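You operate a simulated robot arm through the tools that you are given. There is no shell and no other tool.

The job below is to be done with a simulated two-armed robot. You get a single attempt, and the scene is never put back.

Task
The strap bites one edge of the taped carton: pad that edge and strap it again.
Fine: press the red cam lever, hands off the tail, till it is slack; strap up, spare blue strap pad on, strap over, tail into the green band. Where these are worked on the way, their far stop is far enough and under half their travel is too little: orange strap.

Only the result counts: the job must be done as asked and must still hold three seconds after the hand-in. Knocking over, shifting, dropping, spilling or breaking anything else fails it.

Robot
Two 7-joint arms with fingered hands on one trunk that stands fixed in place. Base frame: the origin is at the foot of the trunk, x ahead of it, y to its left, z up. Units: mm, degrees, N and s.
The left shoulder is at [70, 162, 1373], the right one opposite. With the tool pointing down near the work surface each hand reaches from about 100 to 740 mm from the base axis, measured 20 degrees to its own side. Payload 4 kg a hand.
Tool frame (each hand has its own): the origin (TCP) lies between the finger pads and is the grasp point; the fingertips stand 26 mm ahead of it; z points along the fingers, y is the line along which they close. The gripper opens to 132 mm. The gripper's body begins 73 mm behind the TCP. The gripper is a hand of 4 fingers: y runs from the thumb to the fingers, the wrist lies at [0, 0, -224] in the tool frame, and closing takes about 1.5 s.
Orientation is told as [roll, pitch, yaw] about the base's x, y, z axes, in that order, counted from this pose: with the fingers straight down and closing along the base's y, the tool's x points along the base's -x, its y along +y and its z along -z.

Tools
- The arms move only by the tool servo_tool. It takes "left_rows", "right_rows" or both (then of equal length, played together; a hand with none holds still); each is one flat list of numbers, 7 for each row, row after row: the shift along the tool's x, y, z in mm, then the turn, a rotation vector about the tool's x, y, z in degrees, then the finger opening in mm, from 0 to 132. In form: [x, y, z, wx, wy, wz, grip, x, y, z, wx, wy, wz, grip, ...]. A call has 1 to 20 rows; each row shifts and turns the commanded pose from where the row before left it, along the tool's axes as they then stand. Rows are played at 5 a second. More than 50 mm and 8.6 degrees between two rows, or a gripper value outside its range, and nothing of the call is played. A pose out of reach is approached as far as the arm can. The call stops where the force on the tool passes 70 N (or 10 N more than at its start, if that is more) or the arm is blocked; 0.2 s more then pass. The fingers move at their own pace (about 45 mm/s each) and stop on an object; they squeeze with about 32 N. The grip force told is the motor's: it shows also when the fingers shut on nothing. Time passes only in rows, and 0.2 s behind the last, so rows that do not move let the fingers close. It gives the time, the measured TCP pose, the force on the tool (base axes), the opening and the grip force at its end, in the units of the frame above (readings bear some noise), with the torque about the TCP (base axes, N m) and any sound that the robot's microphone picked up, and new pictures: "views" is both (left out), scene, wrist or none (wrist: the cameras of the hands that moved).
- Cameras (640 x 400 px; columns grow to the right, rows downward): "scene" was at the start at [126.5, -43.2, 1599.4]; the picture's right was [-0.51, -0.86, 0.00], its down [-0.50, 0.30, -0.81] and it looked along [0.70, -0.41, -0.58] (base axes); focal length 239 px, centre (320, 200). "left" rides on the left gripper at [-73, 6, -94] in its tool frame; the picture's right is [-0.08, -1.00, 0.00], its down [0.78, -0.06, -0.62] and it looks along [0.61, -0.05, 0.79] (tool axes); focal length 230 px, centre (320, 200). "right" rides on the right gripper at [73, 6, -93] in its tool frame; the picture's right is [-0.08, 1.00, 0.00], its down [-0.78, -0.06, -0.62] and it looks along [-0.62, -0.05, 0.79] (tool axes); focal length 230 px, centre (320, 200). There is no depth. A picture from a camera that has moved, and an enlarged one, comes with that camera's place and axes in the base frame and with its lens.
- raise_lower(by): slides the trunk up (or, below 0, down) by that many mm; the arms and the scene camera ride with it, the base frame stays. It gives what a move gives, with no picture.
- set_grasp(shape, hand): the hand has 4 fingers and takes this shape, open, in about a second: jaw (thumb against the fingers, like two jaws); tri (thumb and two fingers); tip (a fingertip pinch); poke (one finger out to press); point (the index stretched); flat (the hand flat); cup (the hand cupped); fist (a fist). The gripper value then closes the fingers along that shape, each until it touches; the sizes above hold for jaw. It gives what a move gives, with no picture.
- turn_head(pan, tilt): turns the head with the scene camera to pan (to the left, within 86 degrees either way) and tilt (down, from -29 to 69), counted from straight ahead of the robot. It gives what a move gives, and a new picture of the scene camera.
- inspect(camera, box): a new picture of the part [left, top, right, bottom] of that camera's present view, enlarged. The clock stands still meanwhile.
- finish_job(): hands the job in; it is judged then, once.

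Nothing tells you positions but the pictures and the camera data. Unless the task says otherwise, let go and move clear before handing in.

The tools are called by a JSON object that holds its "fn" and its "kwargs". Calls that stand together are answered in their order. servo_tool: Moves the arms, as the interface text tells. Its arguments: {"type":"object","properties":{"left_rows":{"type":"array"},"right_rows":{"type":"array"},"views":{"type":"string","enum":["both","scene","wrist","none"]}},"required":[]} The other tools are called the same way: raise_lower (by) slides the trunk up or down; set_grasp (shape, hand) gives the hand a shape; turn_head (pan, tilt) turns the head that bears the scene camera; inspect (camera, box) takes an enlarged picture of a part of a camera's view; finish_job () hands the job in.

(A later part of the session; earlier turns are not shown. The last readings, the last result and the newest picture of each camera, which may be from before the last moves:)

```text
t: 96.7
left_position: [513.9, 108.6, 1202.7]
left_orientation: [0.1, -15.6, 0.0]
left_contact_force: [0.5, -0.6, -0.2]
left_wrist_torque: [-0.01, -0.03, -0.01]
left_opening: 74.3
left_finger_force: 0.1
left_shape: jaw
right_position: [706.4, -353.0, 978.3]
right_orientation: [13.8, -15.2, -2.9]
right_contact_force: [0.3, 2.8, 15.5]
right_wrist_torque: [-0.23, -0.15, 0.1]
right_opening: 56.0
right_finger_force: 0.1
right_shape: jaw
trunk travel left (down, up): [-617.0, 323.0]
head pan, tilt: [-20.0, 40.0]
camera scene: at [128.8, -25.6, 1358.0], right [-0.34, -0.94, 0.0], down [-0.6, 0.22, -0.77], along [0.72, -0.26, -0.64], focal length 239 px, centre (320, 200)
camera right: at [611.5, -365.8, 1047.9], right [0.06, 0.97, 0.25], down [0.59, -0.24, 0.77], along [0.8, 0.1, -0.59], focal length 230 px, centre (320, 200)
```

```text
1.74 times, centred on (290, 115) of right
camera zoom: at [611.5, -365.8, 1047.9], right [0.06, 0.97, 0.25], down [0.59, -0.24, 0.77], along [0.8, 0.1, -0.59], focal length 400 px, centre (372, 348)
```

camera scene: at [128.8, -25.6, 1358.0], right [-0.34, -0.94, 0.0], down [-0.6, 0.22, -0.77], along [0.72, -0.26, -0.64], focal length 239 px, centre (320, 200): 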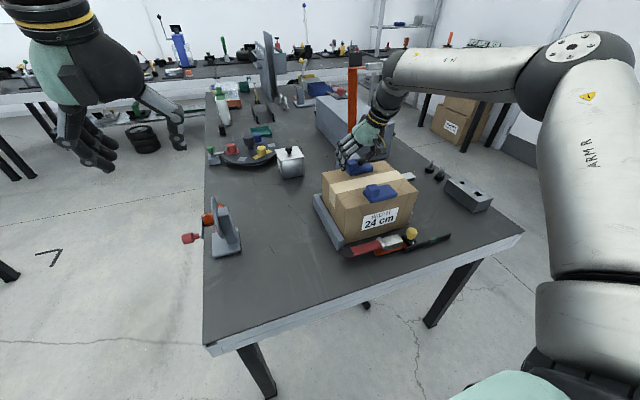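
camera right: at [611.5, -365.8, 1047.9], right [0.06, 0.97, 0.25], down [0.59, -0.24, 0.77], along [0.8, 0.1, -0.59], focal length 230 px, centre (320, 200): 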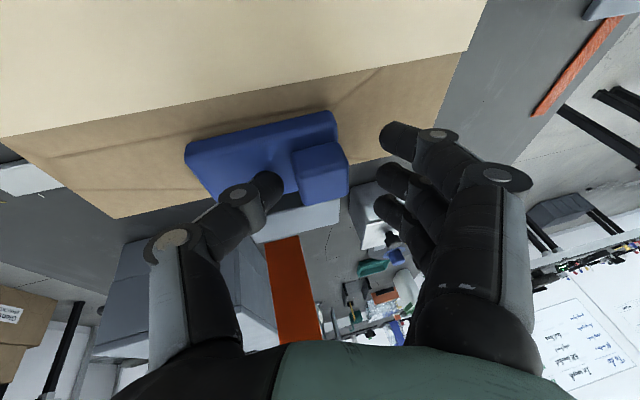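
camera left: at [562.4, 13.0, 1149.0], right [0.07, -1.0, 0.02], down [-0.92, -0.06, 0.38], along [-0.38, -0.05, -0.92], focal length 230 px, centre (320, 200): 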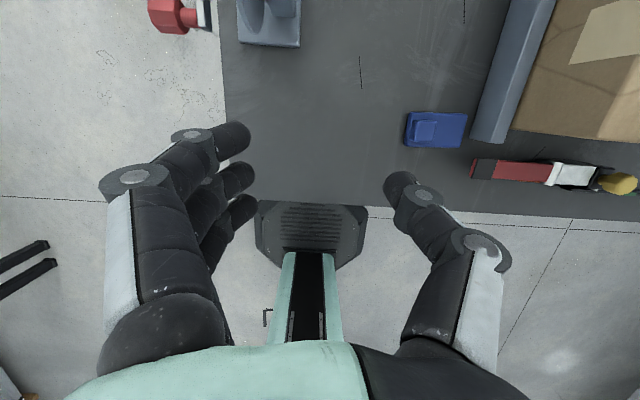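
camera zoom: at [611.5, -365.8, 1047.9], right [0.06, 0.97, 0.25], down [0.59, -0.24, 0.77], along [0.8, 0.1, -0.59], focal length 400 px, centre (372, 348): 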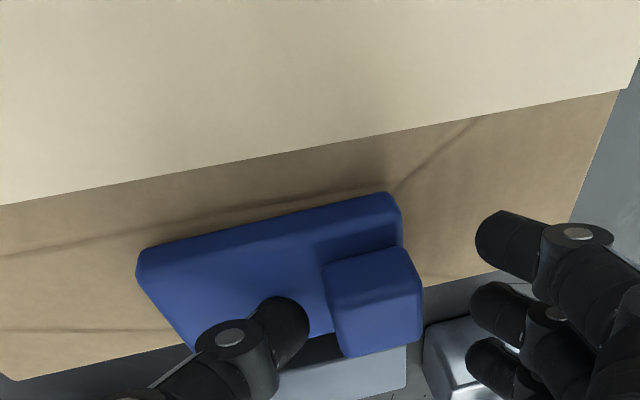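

The pad lies flat and is released. I'll lift straight up and look at both pads.

{"fn": "servo_tool", "kwargs": {"right_rows": [-2.6, 2.4, -9.4, 0, 0, 0, 66, -5.2, 4.7, -18.7, 0, 0, 0, 75, -10.4, 9.4, -37.4, 0, 0, 0, 80]}}

{"fn": "inspect", "kwargs": {"camera": "scene", "box": [310, 140, 430, 230]}}

{"fn": "inspect", "kwargs": {"camera": "right", "box": [80, 0, 460, 260]}}

```text
t: 97.5
left_position: [515.4, 106.3, 1203.3]
left_orientation: [0.2, -15.5, -0.1]
left_contact_force: [0.0, 0.9, -0.7]
left_wrist_torque: [-0.02, -0.01, -0.02]
left_opening: 74.1
left_finger_force: 0.0
left_shape: jaw
right_position: [709.1, -352.6, 1044.6]
right_orientation: [13.8, -14.8, -2.8]
right_contact_force: [0.4, 0.8, 0.6]
right_wrist_torque: [-0.01, -0.01, 0.01]
right_opening: 79.5
right_finger_force: 0.0
right_shape: jaw
trunk travel left (down, up): [-617.0, 323.0]
head pan, tilt: [-20.0, 40.0]
camera scene: at [130.9, -26.6, 1357.5], right [-0.34, -0.94, 0.0], down [-0.6, 0.22, -0.77], along [0.72, -0.26, -0.64], focal length 239 px, centre (320, 200)
camera right: at [613.4, -366.0, 1115.0], right [0.06, 0.97, 0.25], down [0.6, -0.24, 0.77], along [0.8, 0.1, -0.59], focal length 230 px, centre (320, 200)
```

scene: 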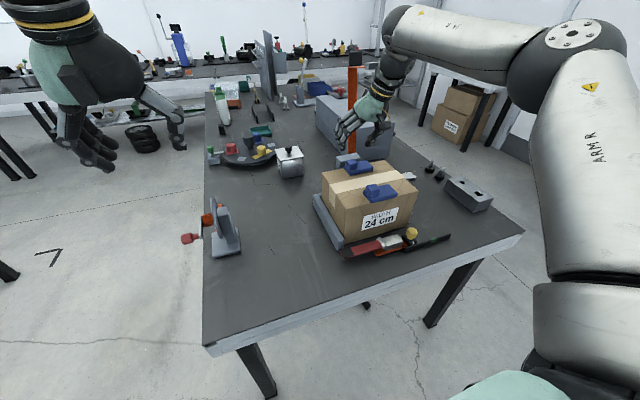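
right: 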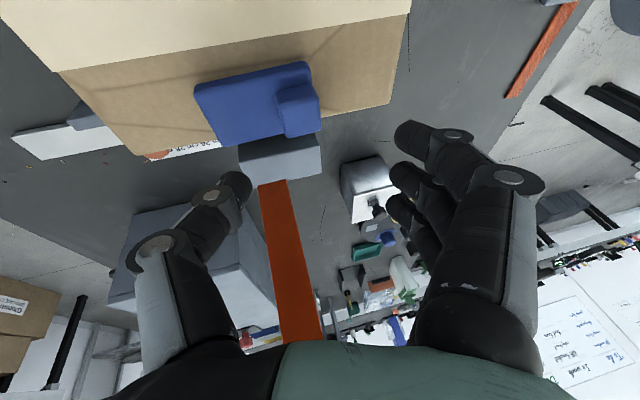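

```text
4.44 times, centred on (370, 185) of scene
camera zoom: at [130.9, -26.6, 1357.5], right [-0.34, -0.94, 0.0], down [-0.6, 0.22, -0.77], along [0.72, -0.26, -0.64], focal length 1061 px, centre (98, 267)
```

zoom: 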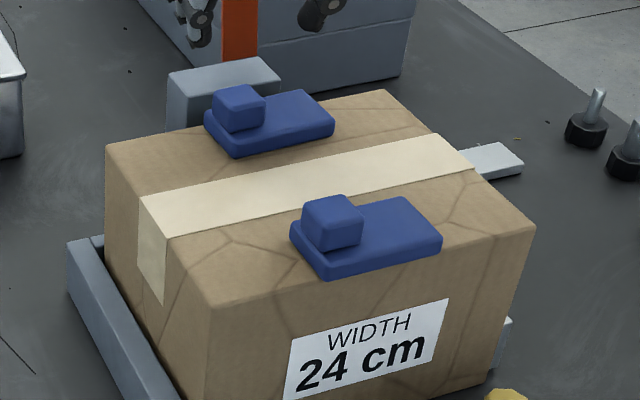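

```text
1.54 times, centred on (270, 130) of right
camera zoom: at [613.4, -366.0, 1115.0], right [0.06, 0.97, 0.25], down [0.6, -0.24, 0.77], along [0.8, 0.1, -0.59], focal length 354 px, centre (397, 308)
```

zoom: 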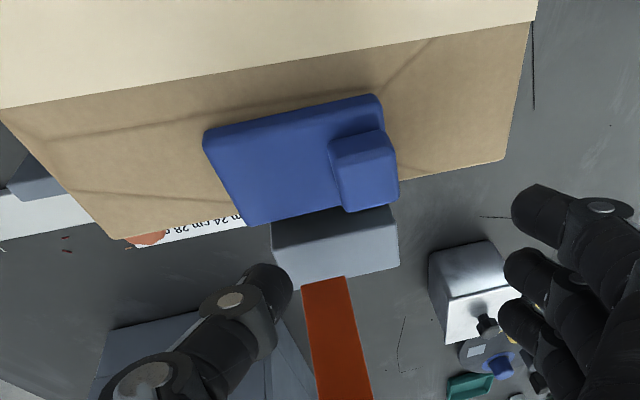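

Both pads lie flat and mirror each other: the new one at about x 688–740, y -416…-334, flush with the far edge. Now I'll back off and turn the hand forward to pull the strap back off its stop.

{"fn": "servo_tool", "kwargs": {"right_rows": [0, 0, -10, 6.8, 0, -1.8, 70, 0, 0, -10, 6.8, 0, -1.8, 70, 34, -7.5, -17, 0, 0, 0, 70, 34, -7.5, -17, 0, 0, 0, 70, 34, -7.5, -15, 0, 0, 0, 70, 34, -7.5, -5, 0, 0, 0, 70, 0, 0, 0, 0, -8.1, 0, 70, 0, 0, 0, 0, -8.1, 0, 70, 0, 0, 0, 0, -8.1, 0, 70, 0, 0, 0, 0, -8.1, 0, 70, 0, 0, 0, 0, -8.1, 0, 70, 0, 0, 0, 0, -8.1, 0, 70, 0, 0, 0, 0, -8.1, 0, 70, 0, 0, 0, 0, -8.1, 0, 70]}}

```text
t: 100.5
left_position: [515.3, 106.8, 1203.4]
left_orientation: [0.2, -15.6, -0.1]
left_contact_force: [0.2, -0.4, 0.3]
left_wrist_torque: [0.01, 0.01, -0.04]
left_opening: 74.5
left_finger_force: 0.1
left_shape: jaw
right_position: [549.4, -391.7, 1076.8]
right_orientation: [-4.3, -80.2, 4.6]
right_contact_force: [-0.1, 0.2, 1.2]
right_wrist_torque: [0.02, 0.0, -0.02]
right_opening: 70.5
right_finger_force: 0.0
right_shape: jaw
right hand out of reach, approached as far as the arm can: row 2
trunk travel left (down, up): [-617.0, 323.0]
head pan, tilt: [-20.0, 40.0]
camera scene: at [130.2, -27.5, 1357.8], right [-0.34, -0.94, 0.0], down [-0.6, 0.22, -0.77], along [0.72, -0.26, -0.64], focal length 239 px, centre (320, 200)
camera right: at [443.4, -389.0, 1020.2], right [0.0, 1.0, 0.06], down [-0.47, -0.05, 0.88], along [0.88, -0.03, 0.47], focal length 230 px, centre (320, 200)
```

scene: 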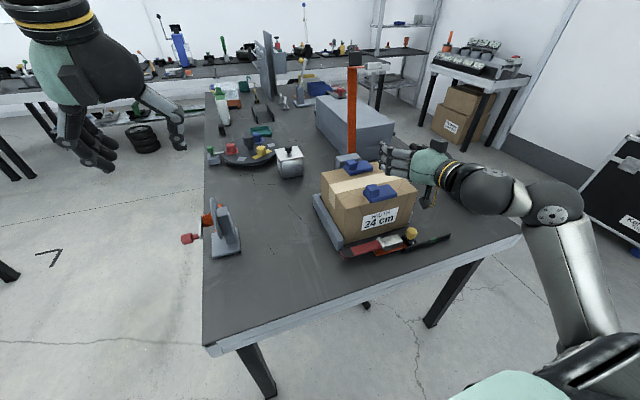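
right: 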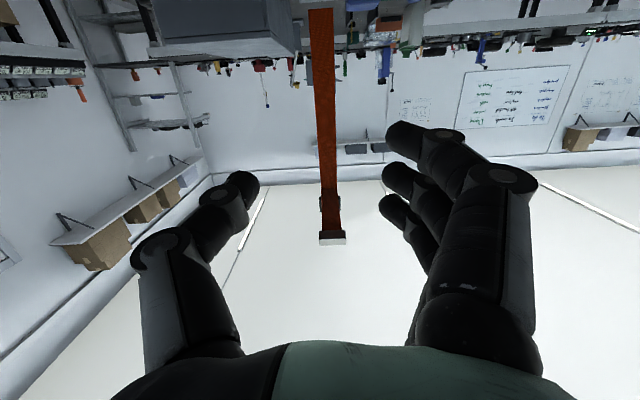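

The strap is centred ahead. I'll advance so the fingers straddle it, then close on it.

{"fn": "servo_tool", "kwargs": {"right_rows": [-7, 1, 39.4, 0, 0, 0, 80, -7, 1, 39.4, 0, 0, 0, 80, -7, 1, 39.4, 0, 0, 0, 80, -7, 1, 39.4, 0, 0, 0, 80, -7, 1, 39.4, 0, 0, 0, 80, -7, 1, 39.4, 0, 0, 0, 80]}}

{"fn": "inspect", "kwargs": {"camera": "scene", "box": [310, 60, 430, 190]}}

```text
t: 101.9
left_position: [517.9, 105.0, 1201.8]
left_orientation: [0.2, -15.5, -0.1]
left_contact_force: [0.8, 0.2, 0.1]
left_wrist_torque: [-0.04, -0.02, -0.01]
left_opening: 74.4
left_finger_force: 0.1
left_shape: jaw
right_position: [792.9, -384.4, 1075.1]
right_orientation: [-4.2, -80.1, 4.7]
right_contact_force: [0.0, 0.2, 0.1]
right_wrist_torque: [-0.02, 0.0, -0.01]
right_opening: 79.4
right_finger_force: 0.0
right_shape: jaw
trunk travel left (down, up): [-617.0, 323.0]
head pan, tilt: [-20.0, 40.0]
camera scene: at [132.4, -26.9, 1357.4], right [-0.34, -0.94, 0.0], down [-0.61, 0.22, -0.77], along [0.72, -0.26, -0.64], focal length 239 px, centre (320, 200)
camera right: at [687.6, -380.1, 1019.2], right [0.0, 1.0, 0.06], down [-0.47, -0.06, 0.88], along [0.88, -0.03, 0.47], focal length 230 px, centre (320, 200)
```

scene: 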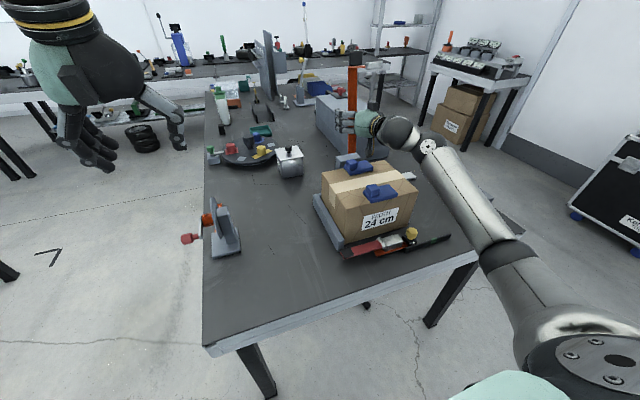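
right: 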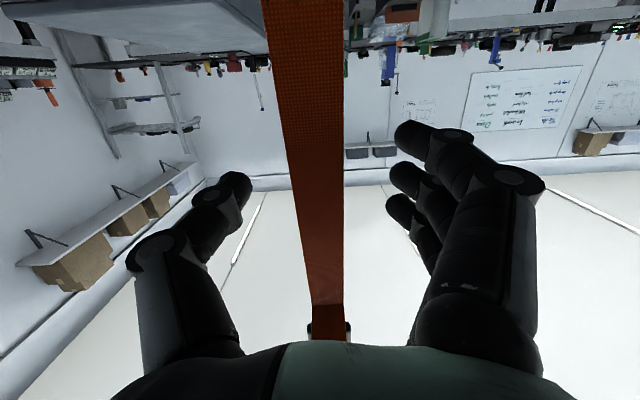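

```text
3.08 times, centred on (370, 125) of scene
camera zoom: at [132.4, -26.9, 1357.4], right [-0.34, -0.94, 0.0], down [-0.61, 0.22, -0.77], along [0.72, -0.26, -0.64], focal length 735 px, centre (166, 431)
```

zoom: 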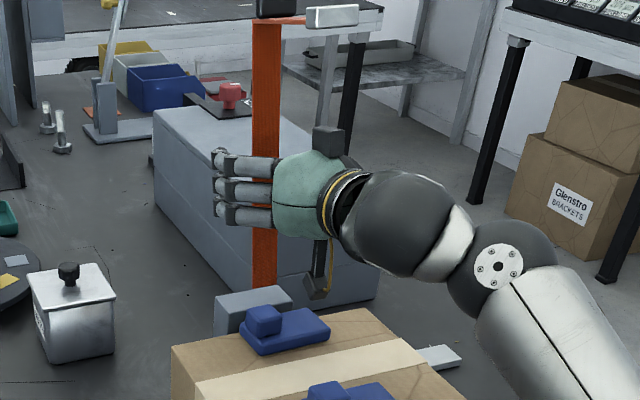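

The fingers straddle the strap. I'll close on it and pull it back slowly.

{"fn": "servo_tool", "kwargs": {"right_rows": [0, 0, 0, 0, 0, 0, 40, 0, 0, 0, 0, 0, 0, 10, 0, 0, 0, 0, 0, 0, 0, 0, 0, 0, 0, 0, 0, 0, 0, 0, 0, 0, 0, 0, 0, 0, 0, 0, 0, 0, 0, 0, 1.7, 0, -9.85, 0, 0, 0, 0, 1.7, 0, -9.85, 0, 0, 0, 0, 1.7, 0, -9.85, 0, 0, 0, 0, 1.7, 0, -9.85, 0, 0, 0, 0]}}

{"fn": "inspect", "kwargs": {"camera": "scene", "box": [310, 60, 430, 190]}}

```text
t: 104.1
left_position: [514.7, 108.9, 1202.8]
left_orientation: [0.1, -15.5, 0.0]
left_contact_force: [0.2, -0.2, 0.9]
left_wrist_torque: [-0.02, 0.01, 0.03]
left_opening: 74.2
left_finger_force: 0.1
left_shape: jaw
right_position: [747.0, -378.4, 1075.4]
right_orientation: [-5.0, -80.0, 5.8]
right_contact_force: [-1.7, 6.5, 2.1]
right_wrist_torque: [-0.1, -0.01, 0.18]
right_opening: 13.4
right_finger_force: 32.1
right_shape: jaw
trunk travel left (down, up): [-617.0, 323.0]
head pan, tilt: [-20.0, 40.0]
camera scene: at [129.8, -24.8, 1357.6], right [-0.34, -0.94, 0.0], down [-0.6, 0.22, -0.77], along [0.72, -0.26, -0.64], focal length 239 px, centre (320, 200)
camera right: at [643.9, -376.0, 1019.6], right [0.0, 1.0, 0.06], down [-0.47, -0.06, 0.88], along [0.88, -0.03, 0.47], focal length 230 px, centre (320, 200)
```

scene: 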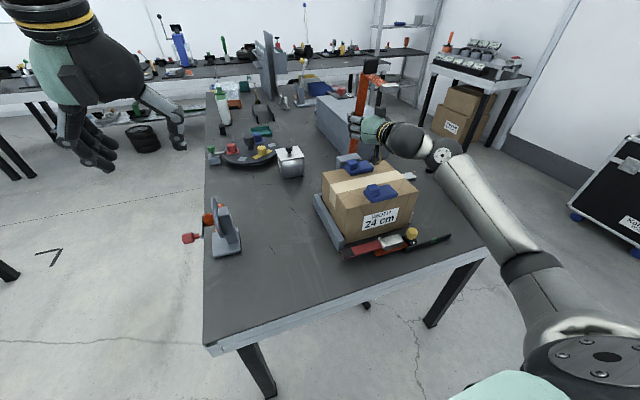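
right: 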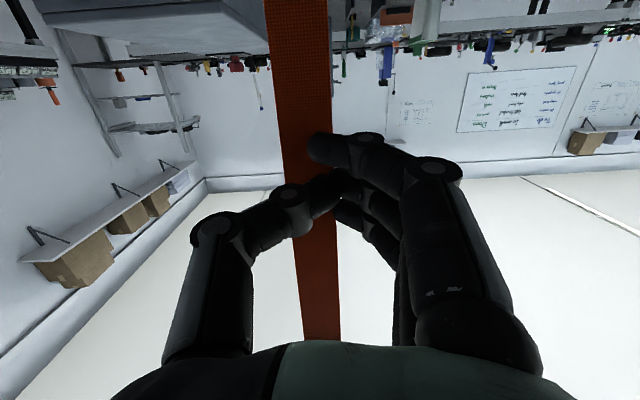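

```text
3.08 times, centred on (370, 125) of scene
camera zoom: at [129.8, -24.8, 1357.6], right [-0.34, -0.94, 0.0], down [-0.6, 0.22, -0.77], along [0.72, -0.26, -0.64], focal length 735 px, centre (166, 431)
```

zoom: 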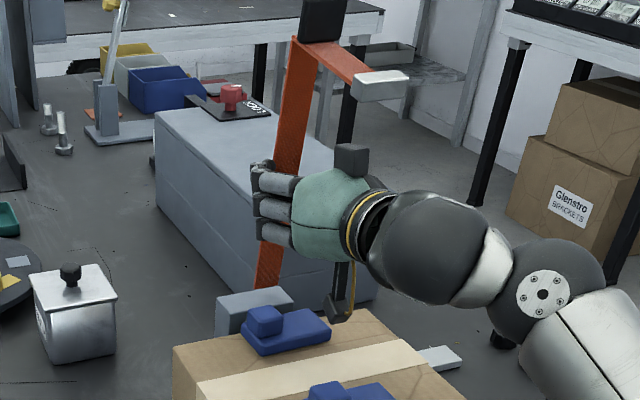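

The strap is past vertical toward me (~74°). I'll pull a bit more, then release and check it stays.

{"fn": "servo_tool", "kwargs": {"right_rows": [2.5, 0, -9.7, 0, 0, 0, 0, 2, 0, -4.8, 0, 0, 0, 0, 0, 0, 0, 0, 0, 0, 0, 0, 0, 0, 0, 0, 0, 30, 0, 0, 0, 0, 0, 0, 60, 0, 0, 0, 0, 0, 0, 90, 0, 0, 0, 0, 0, 0, 90]}}

{"fn": "inspect", "kwargs": {"camera": "scene", "box": [310, 60, 430, 190]}}

```text
t: 105.7
left_position: [516.8, 104.9, 1202.8]
left_orientation: [0.2, -15.5, -0.1]
left_contact_force: [0.1, -0.8, -0.2]
left_wrist_torque: [-0.01, -0.02, -0.02]
left_opening: 74.3
left_finger_force: 0.1
left_shape: jaw
right_position: [735.3, -384.4, 1074.4]
right_orientation: [-3.7, -80.1, 4.3]
right_contact_force: [-1.0, 0.4, 0.7]
right_wrist_torque: [0.04, 0.02, -0.01]
right_opening: 84.4
right_finger_force: 0.0
right_shape: jaw
trunk travel left (down, up): [-617.0, 323.0]
head pan, tilt: [-20.0, 40.0]
camera scene: at [130.8, -28.1, 1357.5], right [-0.34, -0.94, 0.0], down [-0.6, 0.22, -0.77], along [0.72, -0.26, -0.64], focal length 239 px, centre (320, 200)
camera right: at [630.4, -380.5, 1018.0], right [0.0, 1.0, 0.07], down [-0.47, -0.06, 0.88], along [0.88, -0.03, 0.47], focal length 230 px, centre (320, 200)
```

scene: 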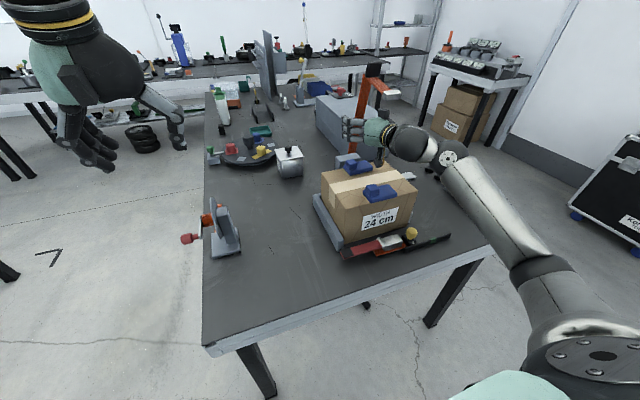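
right: 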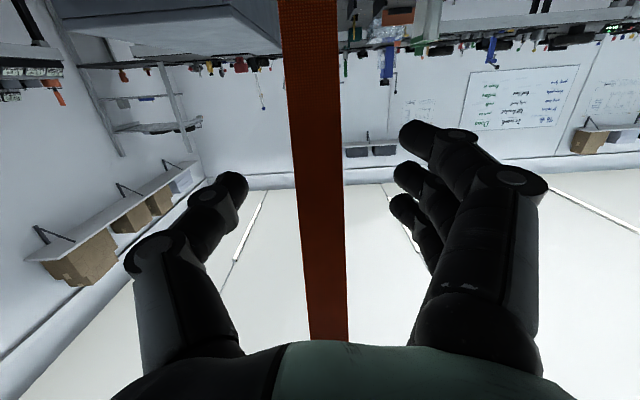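

```text
3.08 times, centred on (370, 125) of scene
camera zoom: at [130.8, -28.1, 1357.5], right [-0.34, -0.94, 0.0], down [-0.6, 0.22, -0.77], along [0.72, -0.26, -0.64], focal length 735 px, centre (166, 431)
```

zoom: 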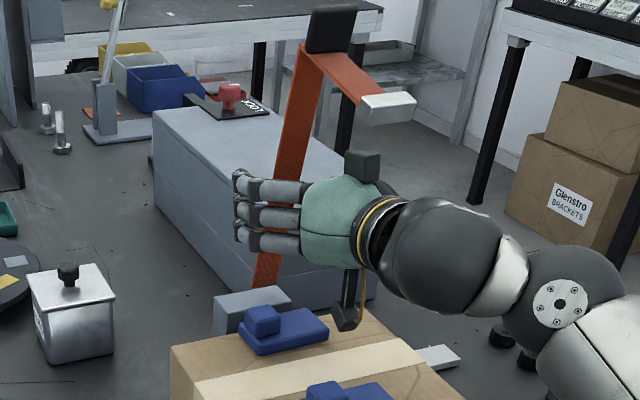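

Released and it stays at about 69°. I'll withdraw under the strap's leg.

{"fn": "servo_tool", "kwargs": {"right_rows": [11, 0, -38.7, 0, 0, 0, 80, 11, 0, -38.7, 0, 0, 0, 60, 9, 0, -38.7, 0, 0, 0, 40, 7, 0, -39.4, 0, 0, 0, 0, 7, 0, -39.4, 0, 0, 0, 0]}}

{"fn": "inspect", "kwargs": {"camera": "scene", "box": [290, 60, 430, 240]}}

```text
t: 106.9
left_position: [514.1, 107.1, 1203.4]
left_orientation: [0.1, -15.7, -0.1]
left_contact_force: [0.9, 0.1, 0.2]
left_wrist_torque: [0.01, -0.01, -0.03]
left_opening: 74.4
left_finger_force: 0.1
left_shape: jaw
right_position: [532.4, -385.8, 1063.5]
right_orientation: [-4.4, -80.1, 4.9]
right_contact_force: [-0.6, 0.1, -0.7]
right_wrist_torque: [0.0, 0.0, 0.02]
right_opening: 0.0
right_finger_force: 0.0
right_shape: jaw
trunk travel left (down, up): [-617.0, 323.0]
head pan, tilt: [-20.0, 40.0]
camera scene: at [129.5, -27.3, 1357.8], right [-0.34, -0.94, 0.0], down [-0.6, 0.22, -0.77], along [0.72, -0.26, -0.64], focal length 239 px, centre (320, 200)
camera right: at [427.6, -381.9, 1007.1], right [0.0, 1.0, 0.06], down [-0.47, -0.06, 0.88], along [0.88, -0.03, 0.47], focal length 230 px, centre (320, 200)
```

scene: 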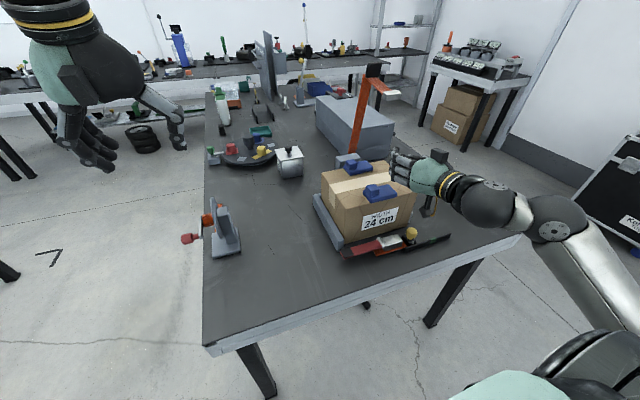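
right: 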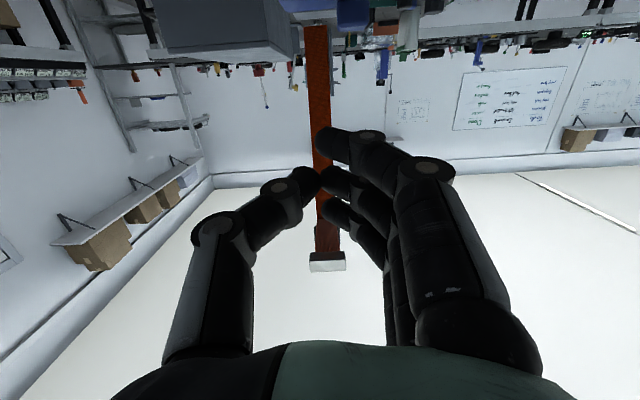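

```text
2.22 times, centred on (360, 150) of scene
camera zoom: at [129.5, -27.3, 1357.8], right [-0.34, -0.94, 0.0], down [-0.6, 0.22, -0.77], along [0.72, -0.26, -0.64], focal length 531 px, centre (231, 311)
```

zoom: 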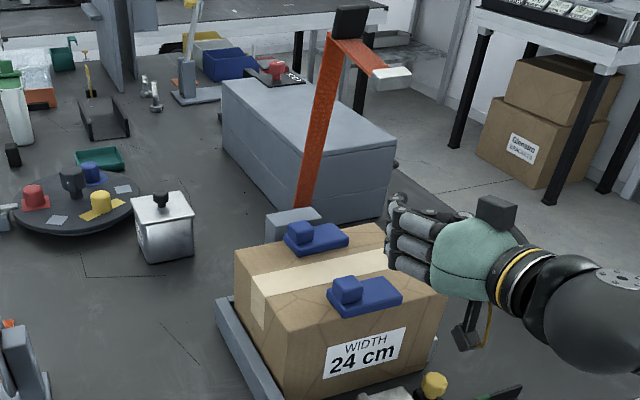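

The strap rests at about 74°. I'll come over its leg from above, pitch the hand to ~50°, and approach the tab at about (714,-385,1234).

{"fn": "servo_tool", "kwargs": {"right_rows": [-43.4, 0, -9.7, 0, 0, 0, 20, -43.4, 0, -9.7, 0, 0, 0, 40, -43.4, 0, -9.7, 0, 0, 0, 60, -43.4, 0, -9.7, 0, 0, 0, 75, -43.4, 0, -9.7, 0, 0, 0, 75, 0, 0, 0, 0, 7.5, 0, 75, 0, 0, 0, 0, 7.5, 0, 75, 0, 0, 0, 0, 7.5, 0, 75, 0, 0, 0, 0, 7.5, 0, 75]}}

```text
t: 108.9
left_position: [516.6, 107.2, 1201.3]
left_orientation: [0.1, -15.5, -0.1]
left_contact_force: [0.3, 0.0, -0.6]
left_wrist_torque: [-0.01, 0.0, -0.01]
left_opening: 74.5
left_finger_force: 0.1
left_shape: jaw
right_position: [524.2, -381.1, 1286.4]
right_orientation: [-1.1, -50.1, 1.5]
right_contact_force: [-0.2, 0.3, -0.1]
right_wrist_torque: [0.02, 0.05, -0.02]
right_opening: 74.1
right_finger_force: 0.0
right_shape: jaw
trunk travel left (down, up): [-617.0, 323.0]
head pan, tilt: [-20.0, 40.0]
camera scene: at [131.4, -26.1, 1357.4], right [-0.34, -0.94, 0.0], down [-0.6, 0.22, -0.77], along [0.72, -0.26, -0.64], focal length 239 px, centre (320, 200)
camera right: at [405.2, -377.8, 1289.4], right [0.04, 1.0, 0.05], down [0.03, -0.05, 1.0], along [1.0, -0.04, -0.03], focal length 230 px, centre (320, 200)
```

scene: 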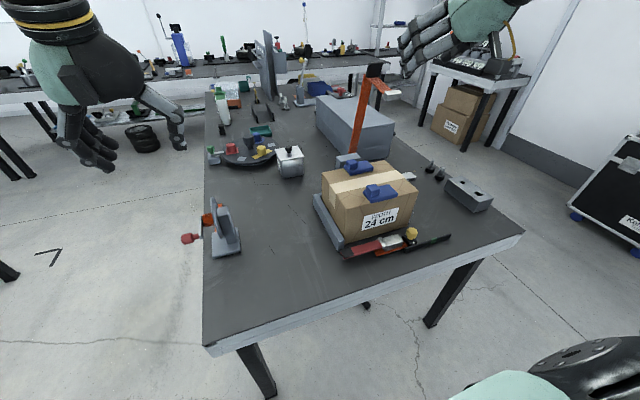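
right: 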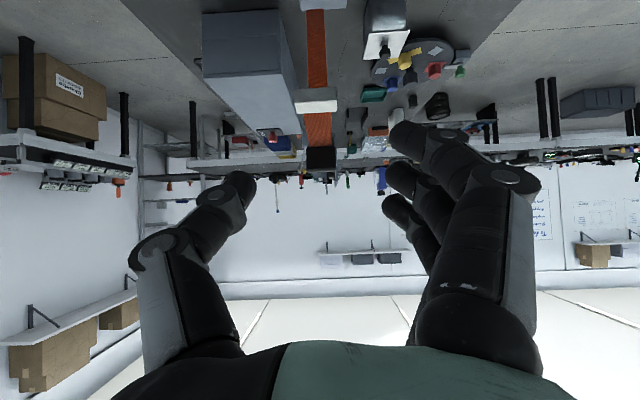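

Tab seen at about (714,-386,1225). I'll move above-behind it and then slide down along the fingers' direction.

{"fn": "servo_tool", "kwargs": {"right_rows": [-27.6, -1.5, 33, 0, 0, 0, 75, -27.6, -1.5, 33, 0, 0, 0, 75, -27.6, -1.5, 33, 0, 0, 0, 75, 0, 0, 40, 0, 0, 0, 75]}}

{"fn": "inspect", "kwargs": {"camera": "scene", "box": [330, 30, 450, 120]}}

```text
t: 109.9
left_position: [518.9, 105.0, 1201.2]
left_orientation: [0.1, -15.4, -0.2]
left_contact_force: [-0.1, -0.6, 0.0]
left_wrist_torque: [-0.02, 0.06, -0.03]
left_opening: 74.2
left_finger_force: 0.2
left_shape: jaw
right_position: [686.1, -388.7, 1259.1]
right_orientation: [-1.2, -50.0, 1.5]
right_contact_force: [0.5, 0.1, 0.1]
right_wrist_torque: [-0.02, 0.02, 0.0]
right_opening: 74.4
right_finger_force: 0.0
right_shape: jaw
trunk travel left (down, up): [-617.0, 323.0]
head pan, tilt: [-20.0, 40.0]
camera scene: at [133.3, -27.9, 1357.3], right [-0.34, -0.94, 0.0], down [-0.61, 0.22, -0.76], along [0.72, -0.26, -0.64], focal length 239 px, centre (320, 200)
camera right: at [567.3, -384.6, 1262.8], right [0.04, 1.0, 0.05], down [0.03, -0.05, 1.0], along [1.0, -0.04, -0.03], focal length 230 px, centre (320, 200)
```

scene: 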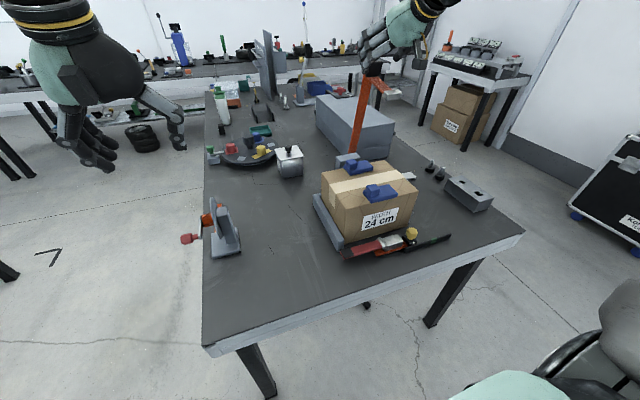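
right: 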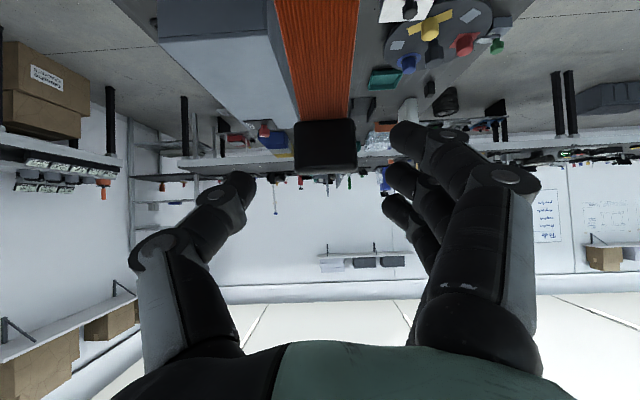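

```text
4.44 times, centred on (390, 75) of scene
camera zoom: at [133.3, -27.9, 1357.3], right [-0.34, -0.94, 0.0], down [-0.61, 0.22, -0.76], along [0.72, -0.26, -0.64], focal length 1061 px, centre (9, 756)
```

zoom: 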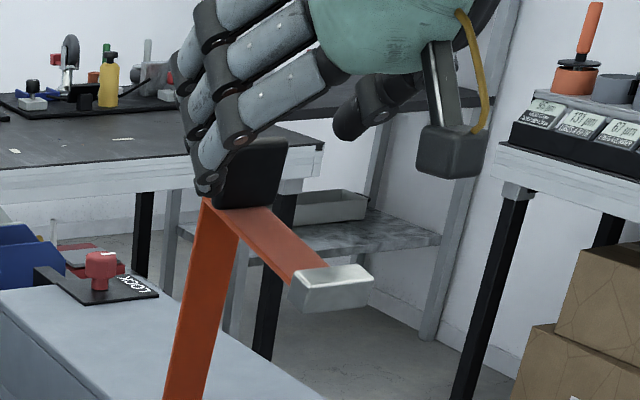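

The fingers straddle the tab with the camera clear of the clip. I'll slide the last 36 mm, and close.

{"fn": "servo_tool", "kwargs": {"right_rows": [0, 2, 18, 0, 0, 0, 75, 0, 2, 18, 0, 0, 0, 75, 0, 0, 0, 0, 0, 0, 40, 0, 0, 0, 0, 0, 0, 10, 0, 0, 0, 0, 0, 0, 0, 0, 0, 0, 0, 0, 0, 0, 0, 0, 0, 0, 0, 0, 0]}}

{"fn": "inspect", "kwargs": {"camera": "scene", "box": [330, 30, 450, 120]}}

```text
t: 111.5
left_position: [516.8, 106.1, 1202.7]
left_orientation: [0.2, -15.5, -0.1]
left_contact_force: [-0.1, 0.7, 0.1]
left_wrist_torque: [-0.01, -0.01, 0.02]
left_opening: 74.3
left_finger_force: 0.1
left_shape: jaw
right_position: [709.6, -383.8, 1237.5]
right_orientation: [-1.2, -50.1, 1.5]
right_contact_force: [0.6, -1.7, -0.6]
right_wrist_torque: [0.15, 0.06, 0.05]
right_opening: 23.8
right_finger_force: 14.8
right_shape: jaw
trunk travel left (down, up): [-617.0, 323.0]
head pan, tilt: [-20.0, 40.0]
camera scene: at [131.0, -27.6, 1357.5], right [-0.34, -0.94, 0.0], down [-0.6, 0.22, -0.77], along [0.72, -0.26, -0.64], focal length 239 px, centre (320, 200)
camera right: at [591.1, -379.8, 1240.4], right [0.04, 1.0, 0.05], down [0.03, -0.05, 1.0], along [1.0, -0.04, -0.03], focal length 230 px, centre (320, 200)
```

scene: 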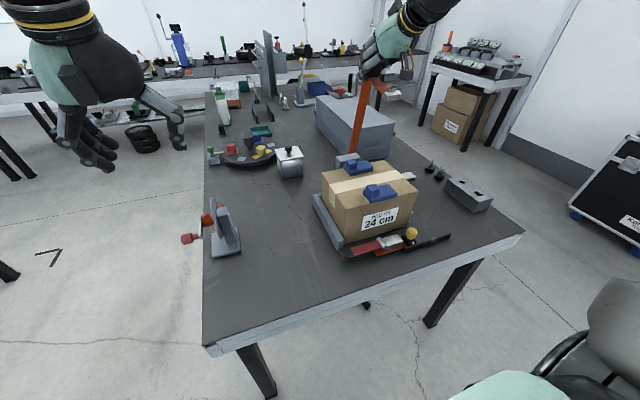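
right: 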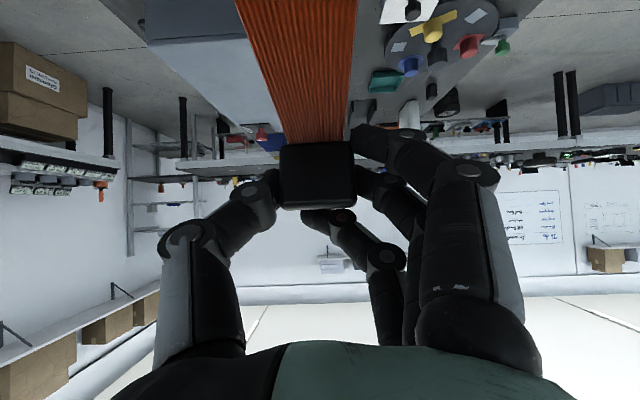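

```text
4.44 times, centred on (390, 75) of scene
camera zoom: at [131.0, -27.6, 1357.5], right [-0.34, -0.94, 0.0], down [-0.6, 0.22, -0.77], along [0.72, -0.26, -0.64], focal length 1061 px, centre (9, 756)
```

zoom: 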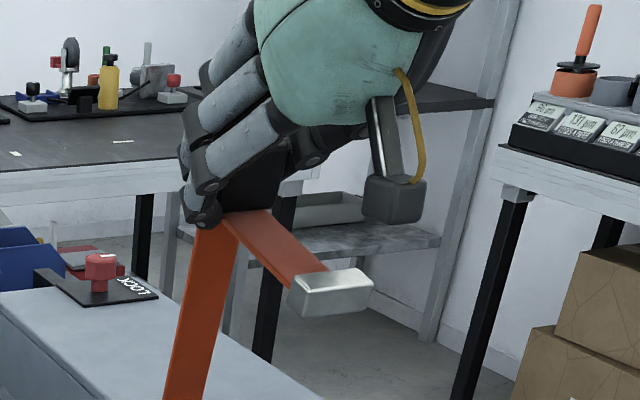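

A good grip, with one finger over the tab's back. I'll swing the strap down along the same arc, checking after 20°.

{"fn": "servo_tool", "kwargs": {"right_rows": [0, 0, 0, 0, 0, 0, 0, 22.4, 0, -13.7, 0, -2.5, 0, 0, 23.1, 0, -12.7, 0, -2.5, 0, 0, 23.7, 0, -11.6, 0, -2.5, 0, 0, 24.1, 0, -10.7, 0, -2.5, 0, 0], "views": "none"}}

{"fn": "inspect", "kwargs": {"camera": "scene", "box": [310, 40, 450, 200]}}

```text
t: 112.7
left_position: [515.9, 104.8, 1204.3]
left_orientation: [0.2, -15.5, 0.0]
left_contact_force: [0.7, -0.8, -0.1]
left_wrist_torque: [-0.01, 0.0, 0.01]
left_opening: 74.1
left_finger_force: 0.2
left_shape: jaw
right_position: [614.7, -387.8, 1189.7]
right_orientation: [-1.4, -60.1, 1.9]
right_contact_force: [-1.1, -1.4, -1.2]
right_wrist_torque: [0.23, 0.27, 0.49]
right_opening: 14.0
right_finger_force: 31.5
right_shape: jaw
trunk travel left (down, up): [-617.0, 323.0]
head pan, tilt: [-20.0, 40.0]
```

```text
2.50 times, centred on (380, 120) of scene
camera zoom: at [130.4, -29.2, 1357.5], right [-0.34, -0.94, 0.0], down [-0.6, 0.22, -0.77], along [0.72, -0.26, -0.64], focal length 597 px, centre (170, 400)
```

zoom: 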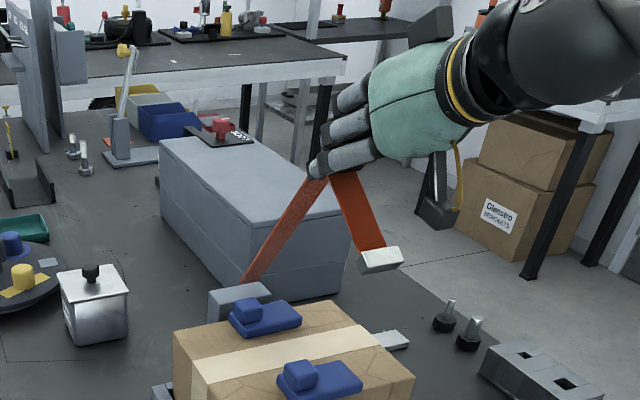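

Coming down smoothly. I'll continue to about 19° above closed.

{"fn": "servo_tool", "kwargs": {"right_rows": [24.5, 0, -9.5, 0, -2.5, 0, 0, 24.9, 0, -8.5, 0, -2.5, 0, 0, 25.3, 0, -7.4, 0, -2.5, 0, 0, 25.6, 0, -6.3, 0, -2.5, 0, 0, 25.8, 0, -5.1, 0, -2.5, 0, 0, 26, 0, -4.1, 0, -2.5, 0, 0, 26.3, 0, -2.9, 0, -2.5, 0, 0]}}

{"fn": "inspect", "kwargs": {"camera": "scene", "box": [300, 100, 440, 240]}}

```text
t: 114.3
left_position: [516.1, 112.3, 1201.6]
left_orientation: [-0.1, -15.5, 0.1]
left_contact_force: [-0.6, 0.0, -0.8]
left_wrist_torque: [-0.01, -0.02, -0.02]
left_opening: 74.5
left_finger_force: 0.1
left_shape: jaw
right_position: [512.2, -396.1, 1061.9]
right_orientation: [-0.4, -75.7, -0.5]
right_contact_force: [4.2, 17.1, -1.7]
right_wrist_torque: [0.35, -0.04, 0.08]
right_opening: 13.6
right_finger_force: 32.3
right_shape: jaw
right hand out of reach, approached as far as the arm can: row 7
trunk travel left (down, up): [-617.0, 323.0]
head pan, tilt: [-20.0, 40.0]
camera scene: at [131.5, -21.3, 1357.6], right [-0.34, -0.94, 0.0], down [-0.6, 0.22, -0.77], along [0.72, -0.26, -0.64], focal length 239 px, centre (320, 200)
camera right: at [404.5, -389.3, 1013.5], right [0.04, 1.0, 0.07], down [-0.41, -0.05, 0.91], along [0.91, -0.06, 0.4], focal length 230 px, centre (320, 200)
```

scene: 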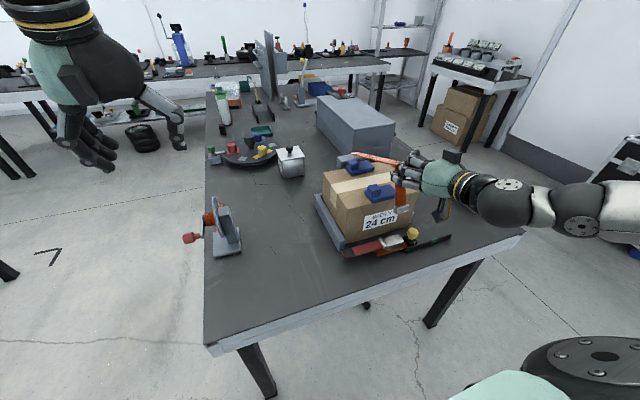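
right: 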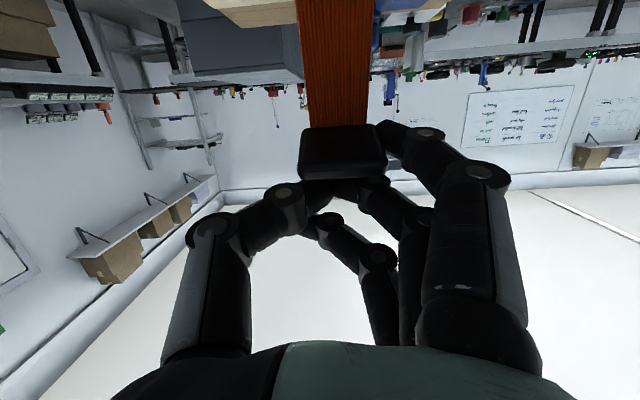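

```text
2.86 times, centred on (370, 170) of scene
camera zoom: at [131.5, -21.3, 1357.6], right [-0.34, -0.94, 0.0], down [-0.6, 0.22, -0.77], along [0.72, -0.26, -0.64], focal length 682 px, centre (177, 286)
```

zoom: 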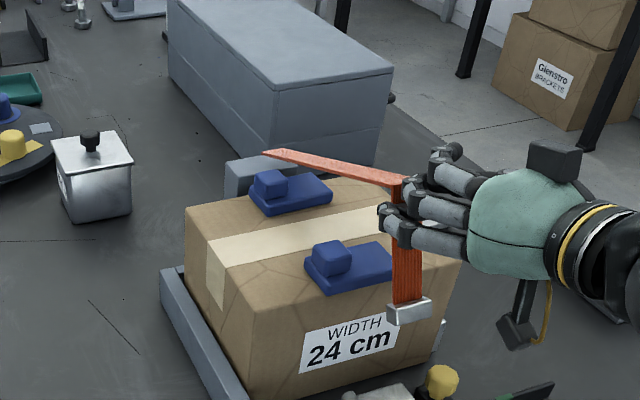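

The strap is about 20° above closed, and the arm is folded to its inner limit here. I'll release it (it holds by itself) and then press it down from above.

{"fn": "servo_tool", "kwargs": {"right_rows": [0, 0, 0, 0, 0, 0, 25, 0, 3, 0, 0, 0, 0, 45, 0, 0, 0, 0, 0, 0, 70, 0, 0, 0, 0, 0, 0, 90, 0, 0, 0, 0, 0, 0, 90]}}

{"fn": "inspect", "kwargs": {"camera": "scene", "box": [300, 100, 440, 240]}}

```text
t: 115.5
left_position: [515.9, 105.4, 1204.0]
left_orientation: [0.1, -15.4, -0.1]
left_contact_force: [-0.5, -0.3, 0.5]
left_wrist_torque: [0.0, -0.01, -0.01]
left_opening: 74.2
left_finger_force: 0.1
left_shape: jaw
right_position: [512.7, -399.5, 1059.6]
right_orientation: [-3.3, -77.6, 3.7]
right_contact_force: [0.2, 0.1, 0.4]
right_wrist_torque: [-0.01, -0.02, -0.01]
right_opening: 89.6
right_finger_force: 0.1
right_shape: jaw
trunk travel left (down, up): [-617.0, 323.0]
head pan, tilt: [-20.0, 40.0]
camera scene: at [131.0, -27.8, 1357.5], right [-0.34, -0.94, 0.0], down [-0.6, 0.22, -0.77], along [0.72, -0.26, -0.64], focal length 239 px, centre (320, 200)
camera right: at [406.4, -396.8, 1008.1], right [0.01, 1.0, 0.06], down [-0.43, -0.05, 0.9], along [0.9, -0.03, 0.43], focal length 230 px, centre (320, 200)
```

scene: 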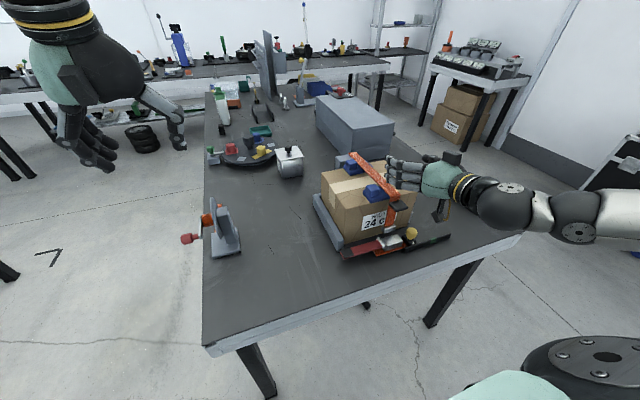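
right: 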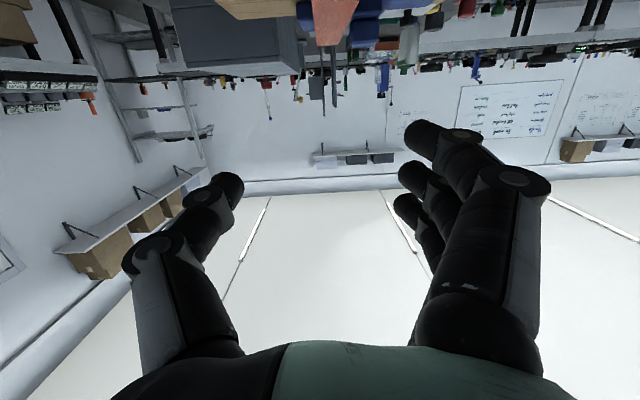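

```text
2.86 times, centred on (370, 170) of scene
camera zoom: at [131.0, -27.8, 1357.5], right [-0.34, -0.94, 0.0], down [-0.6, 0.22, -0.77], along [0.72, -0.26, -0.64], focal length 682 px, centre (177, 286)
```

zoom: 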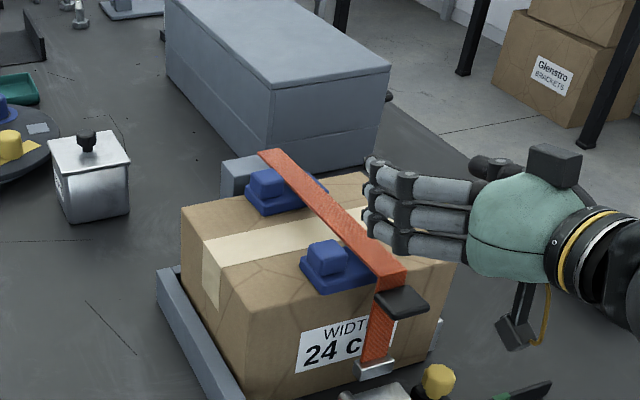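

On release the strap came down by itself and its clip is back at its original height (z≈838). I'll lift away, tilt the hand down and move in front of the yellow tail knob (≈(488,-442,832)).

{"fn": "servo_tool", "kwargs": {"right_rows": [-48, 0, -10, 0, 0, 0, 90, 0, 0, 0, 0, 8, 0, 80, 0, 0, 0, 0, 8, 0, 70, 0, 0, 0, 0, 8, 0, 60, 0, 0, 0, 0, 8, 0, 60, 0, 0, 0, 0, 8, 0, 60, 0, 0, 0, 0, 8, 0, 60, 38, -10.5, 21, 0, 0, 0, 60, 38, -10.5, 21, 0, 0, 0, 60, 38, -10.5, 21, 0, 0, 0, 60]}}

{"fn": "inspect", "kwargs": {"camera": "scene", "box": [300, 140, 460, 270]}}

{"fn": "inspect", "kwargs": {"camera": "right", "box": [180, 0, 460, 200]}}

```text
t: 117.7
left_position: [516.0, 105.6, 1204.8]
left_orientation: [0.1, -15.5, 0.0]
left_contact_force: [0.4, -0.2, 0.3]
left_wrist_torque: [0.02, 0.03, -0.01]
left_opening: 74.6
left_finger_force: 0.0
left_shape: jaw
right_position: [446.0, -429.7, 996.8]
right_orientation: [-0.7, -29.7, 1.1]
right_contact_force: [-0.6, -0.1, -1.1]
right_wrist_torque: [0.0, 0.01, 0.04]
right_opening: 60.7
right_finger_force: 0.1
right_shape: jaw
trunk travel left (down, up): [-617.0, 323.0]
head pan, tilt: [-20.0, 40.0]
camera scene: at [130.5, -28.5, 1357.6], right [-0.34, -0.94, 0.0], down [-0.6, 0.22, -0.77], along [0.72, -0.26, -0.64], focal length 239 px, centre (320, 200)
camera right: at [336.6, -425.7, 1041.3], right [0.06, 1.0, 0.03], down [0.38, -0.05, 0.93], along [0.92, -0.04, -0.38], focal length 230 px, centre (320, 200)
```

scene: 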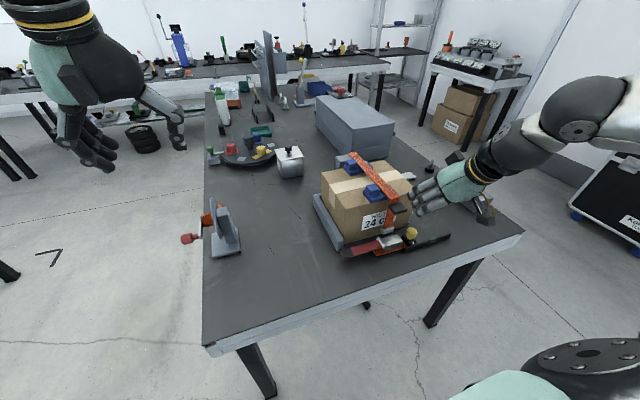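
right: 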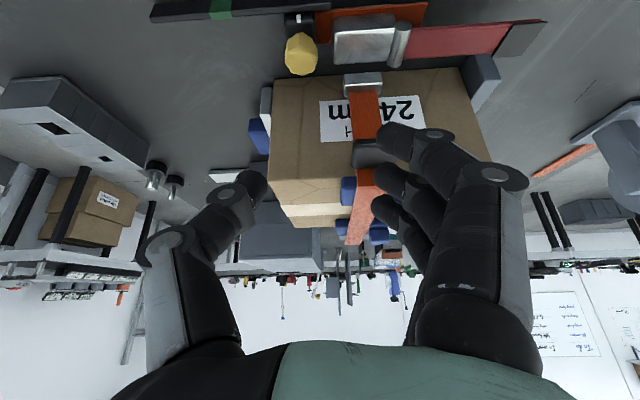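

```text
3.08 times, centred on (380, 205) of scene
camera zoom: at [130.5, -28.5, 1357.6], right [-0.34, -0.94, 0.0], down [-0.6, 0.22, -0.77], along [0.72, -0.26, -0.64], focal length 735 px, centre (135, 185)
```

zoom: 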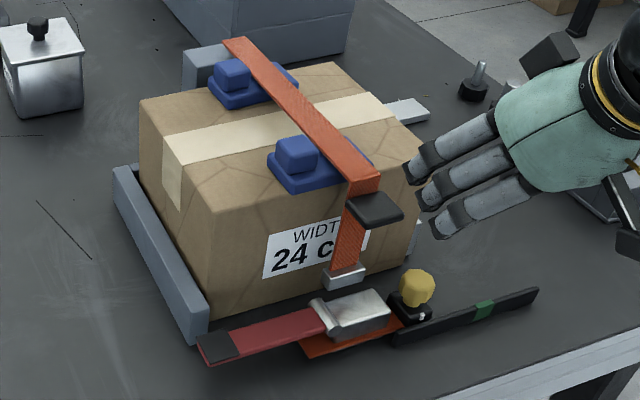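

```text
2.00 times, centred on (320, 100) of right
camera zoom: at [336.6, -425.7, 1041.3], right [0.06, 1.0, 0.03], down [0.38, -0.05, 0.93], along [0.92, -0.04, -0.38], focal length 460 px, centre (320, 400)
```

zoom: 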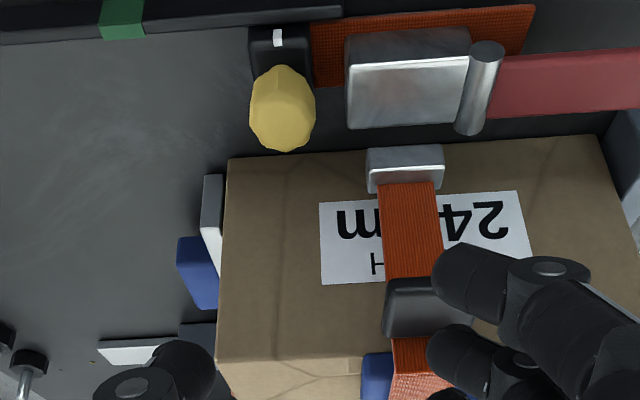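

The strap lies over both pads. The tail pointer is at y≈-446 and the green band spans about y -525…-506, so I need ~70 mm of pull. I'll bring the open hand down in front of the knob.

{"fn": "servo_tool", "kwargs": {"right_rows": [24.2, -5, 35, 0, 0, 0, 60, 24.2, -5, 35, 0, 0, 0, 60, 24.2, -5, 35, 0, 0, 0, 60, 15.9, 0, 27.8, 0, 0, 0, 60]}}

{"fn": "inspect", "kwargs": {"camera": "scene", "box": [340, 190, 460, 280]}}

```text
t: 118.7
left_position: [517.3, 104.8, 1202.2]
left_orientation: [0.3, -15.5, -0.1]
left_contact_force: [-0.7, -0.6, -0.2]
left_wrist_torque: [0.0, 0.02, 0.02]
left_opening: 74.2
left_finger_force: 0.1
left_shape: jaw
right_position: [436.4, -447.8, 837.6]
right_orientation: [-0.7, -29.6, 1.0]
right_contact_force: [0.5, 0.4, -0.2]
right_wrist_torque: [0.02, 0.05, -0.02]
right_opening: 60.7
right_finger_force: 0.0
right_shape: jaw
trunk travel left (down, up): [-617.0, 323.0]
head pan, tilt: [-20.0, 40.0]
camera scene: at [131.3, -28.5, 1357.5], right [-0.34, -0.94, 0.0], down [-0.6, 0.22, -0.77], along [0.72, -0.26, -0.64], focal length 239 px, centre (320, 200)
camera right: at [326.8, -442.7, 883.1], right [0.06, 1.0, 0.03], down [0.38, -0.05, 0.92], along [0.92, -0.04, -0.38], focal length 230 px, centre (320, 200)
```

scene: 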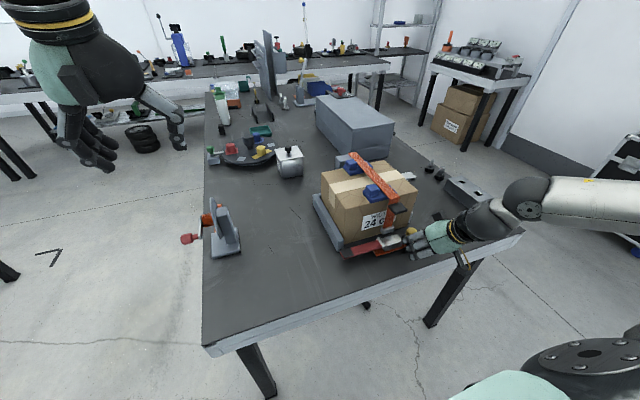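
right: 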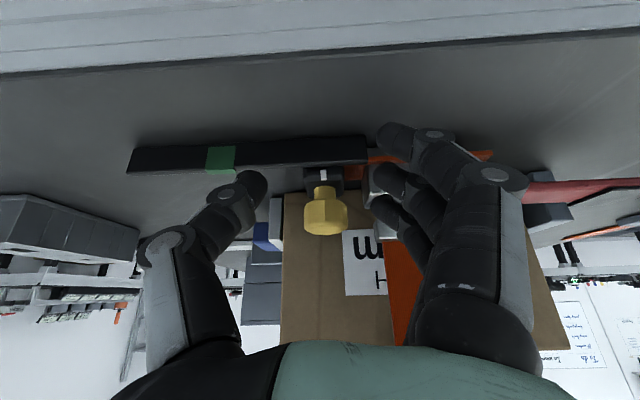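

```text
4.44 times, centred on (400, 235) of scene
camera zoom: at [131.3, -28.5, 1357.5], right [-0.34, -0.94, 0.0], down [-0.6, 0.22, -0.77], along [0.72, -0.26, -0.64], focal length 1061 px, centre (-36, 44)
```

zoom: 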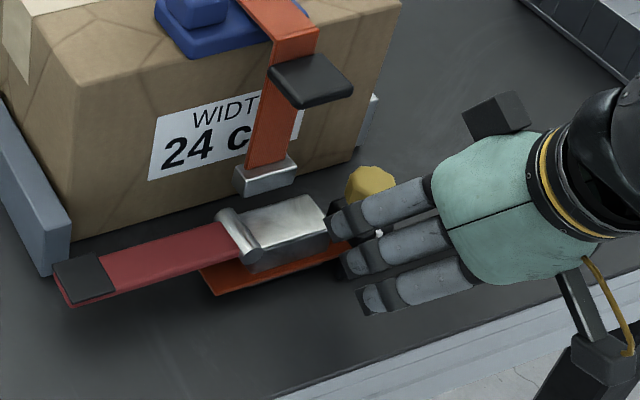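

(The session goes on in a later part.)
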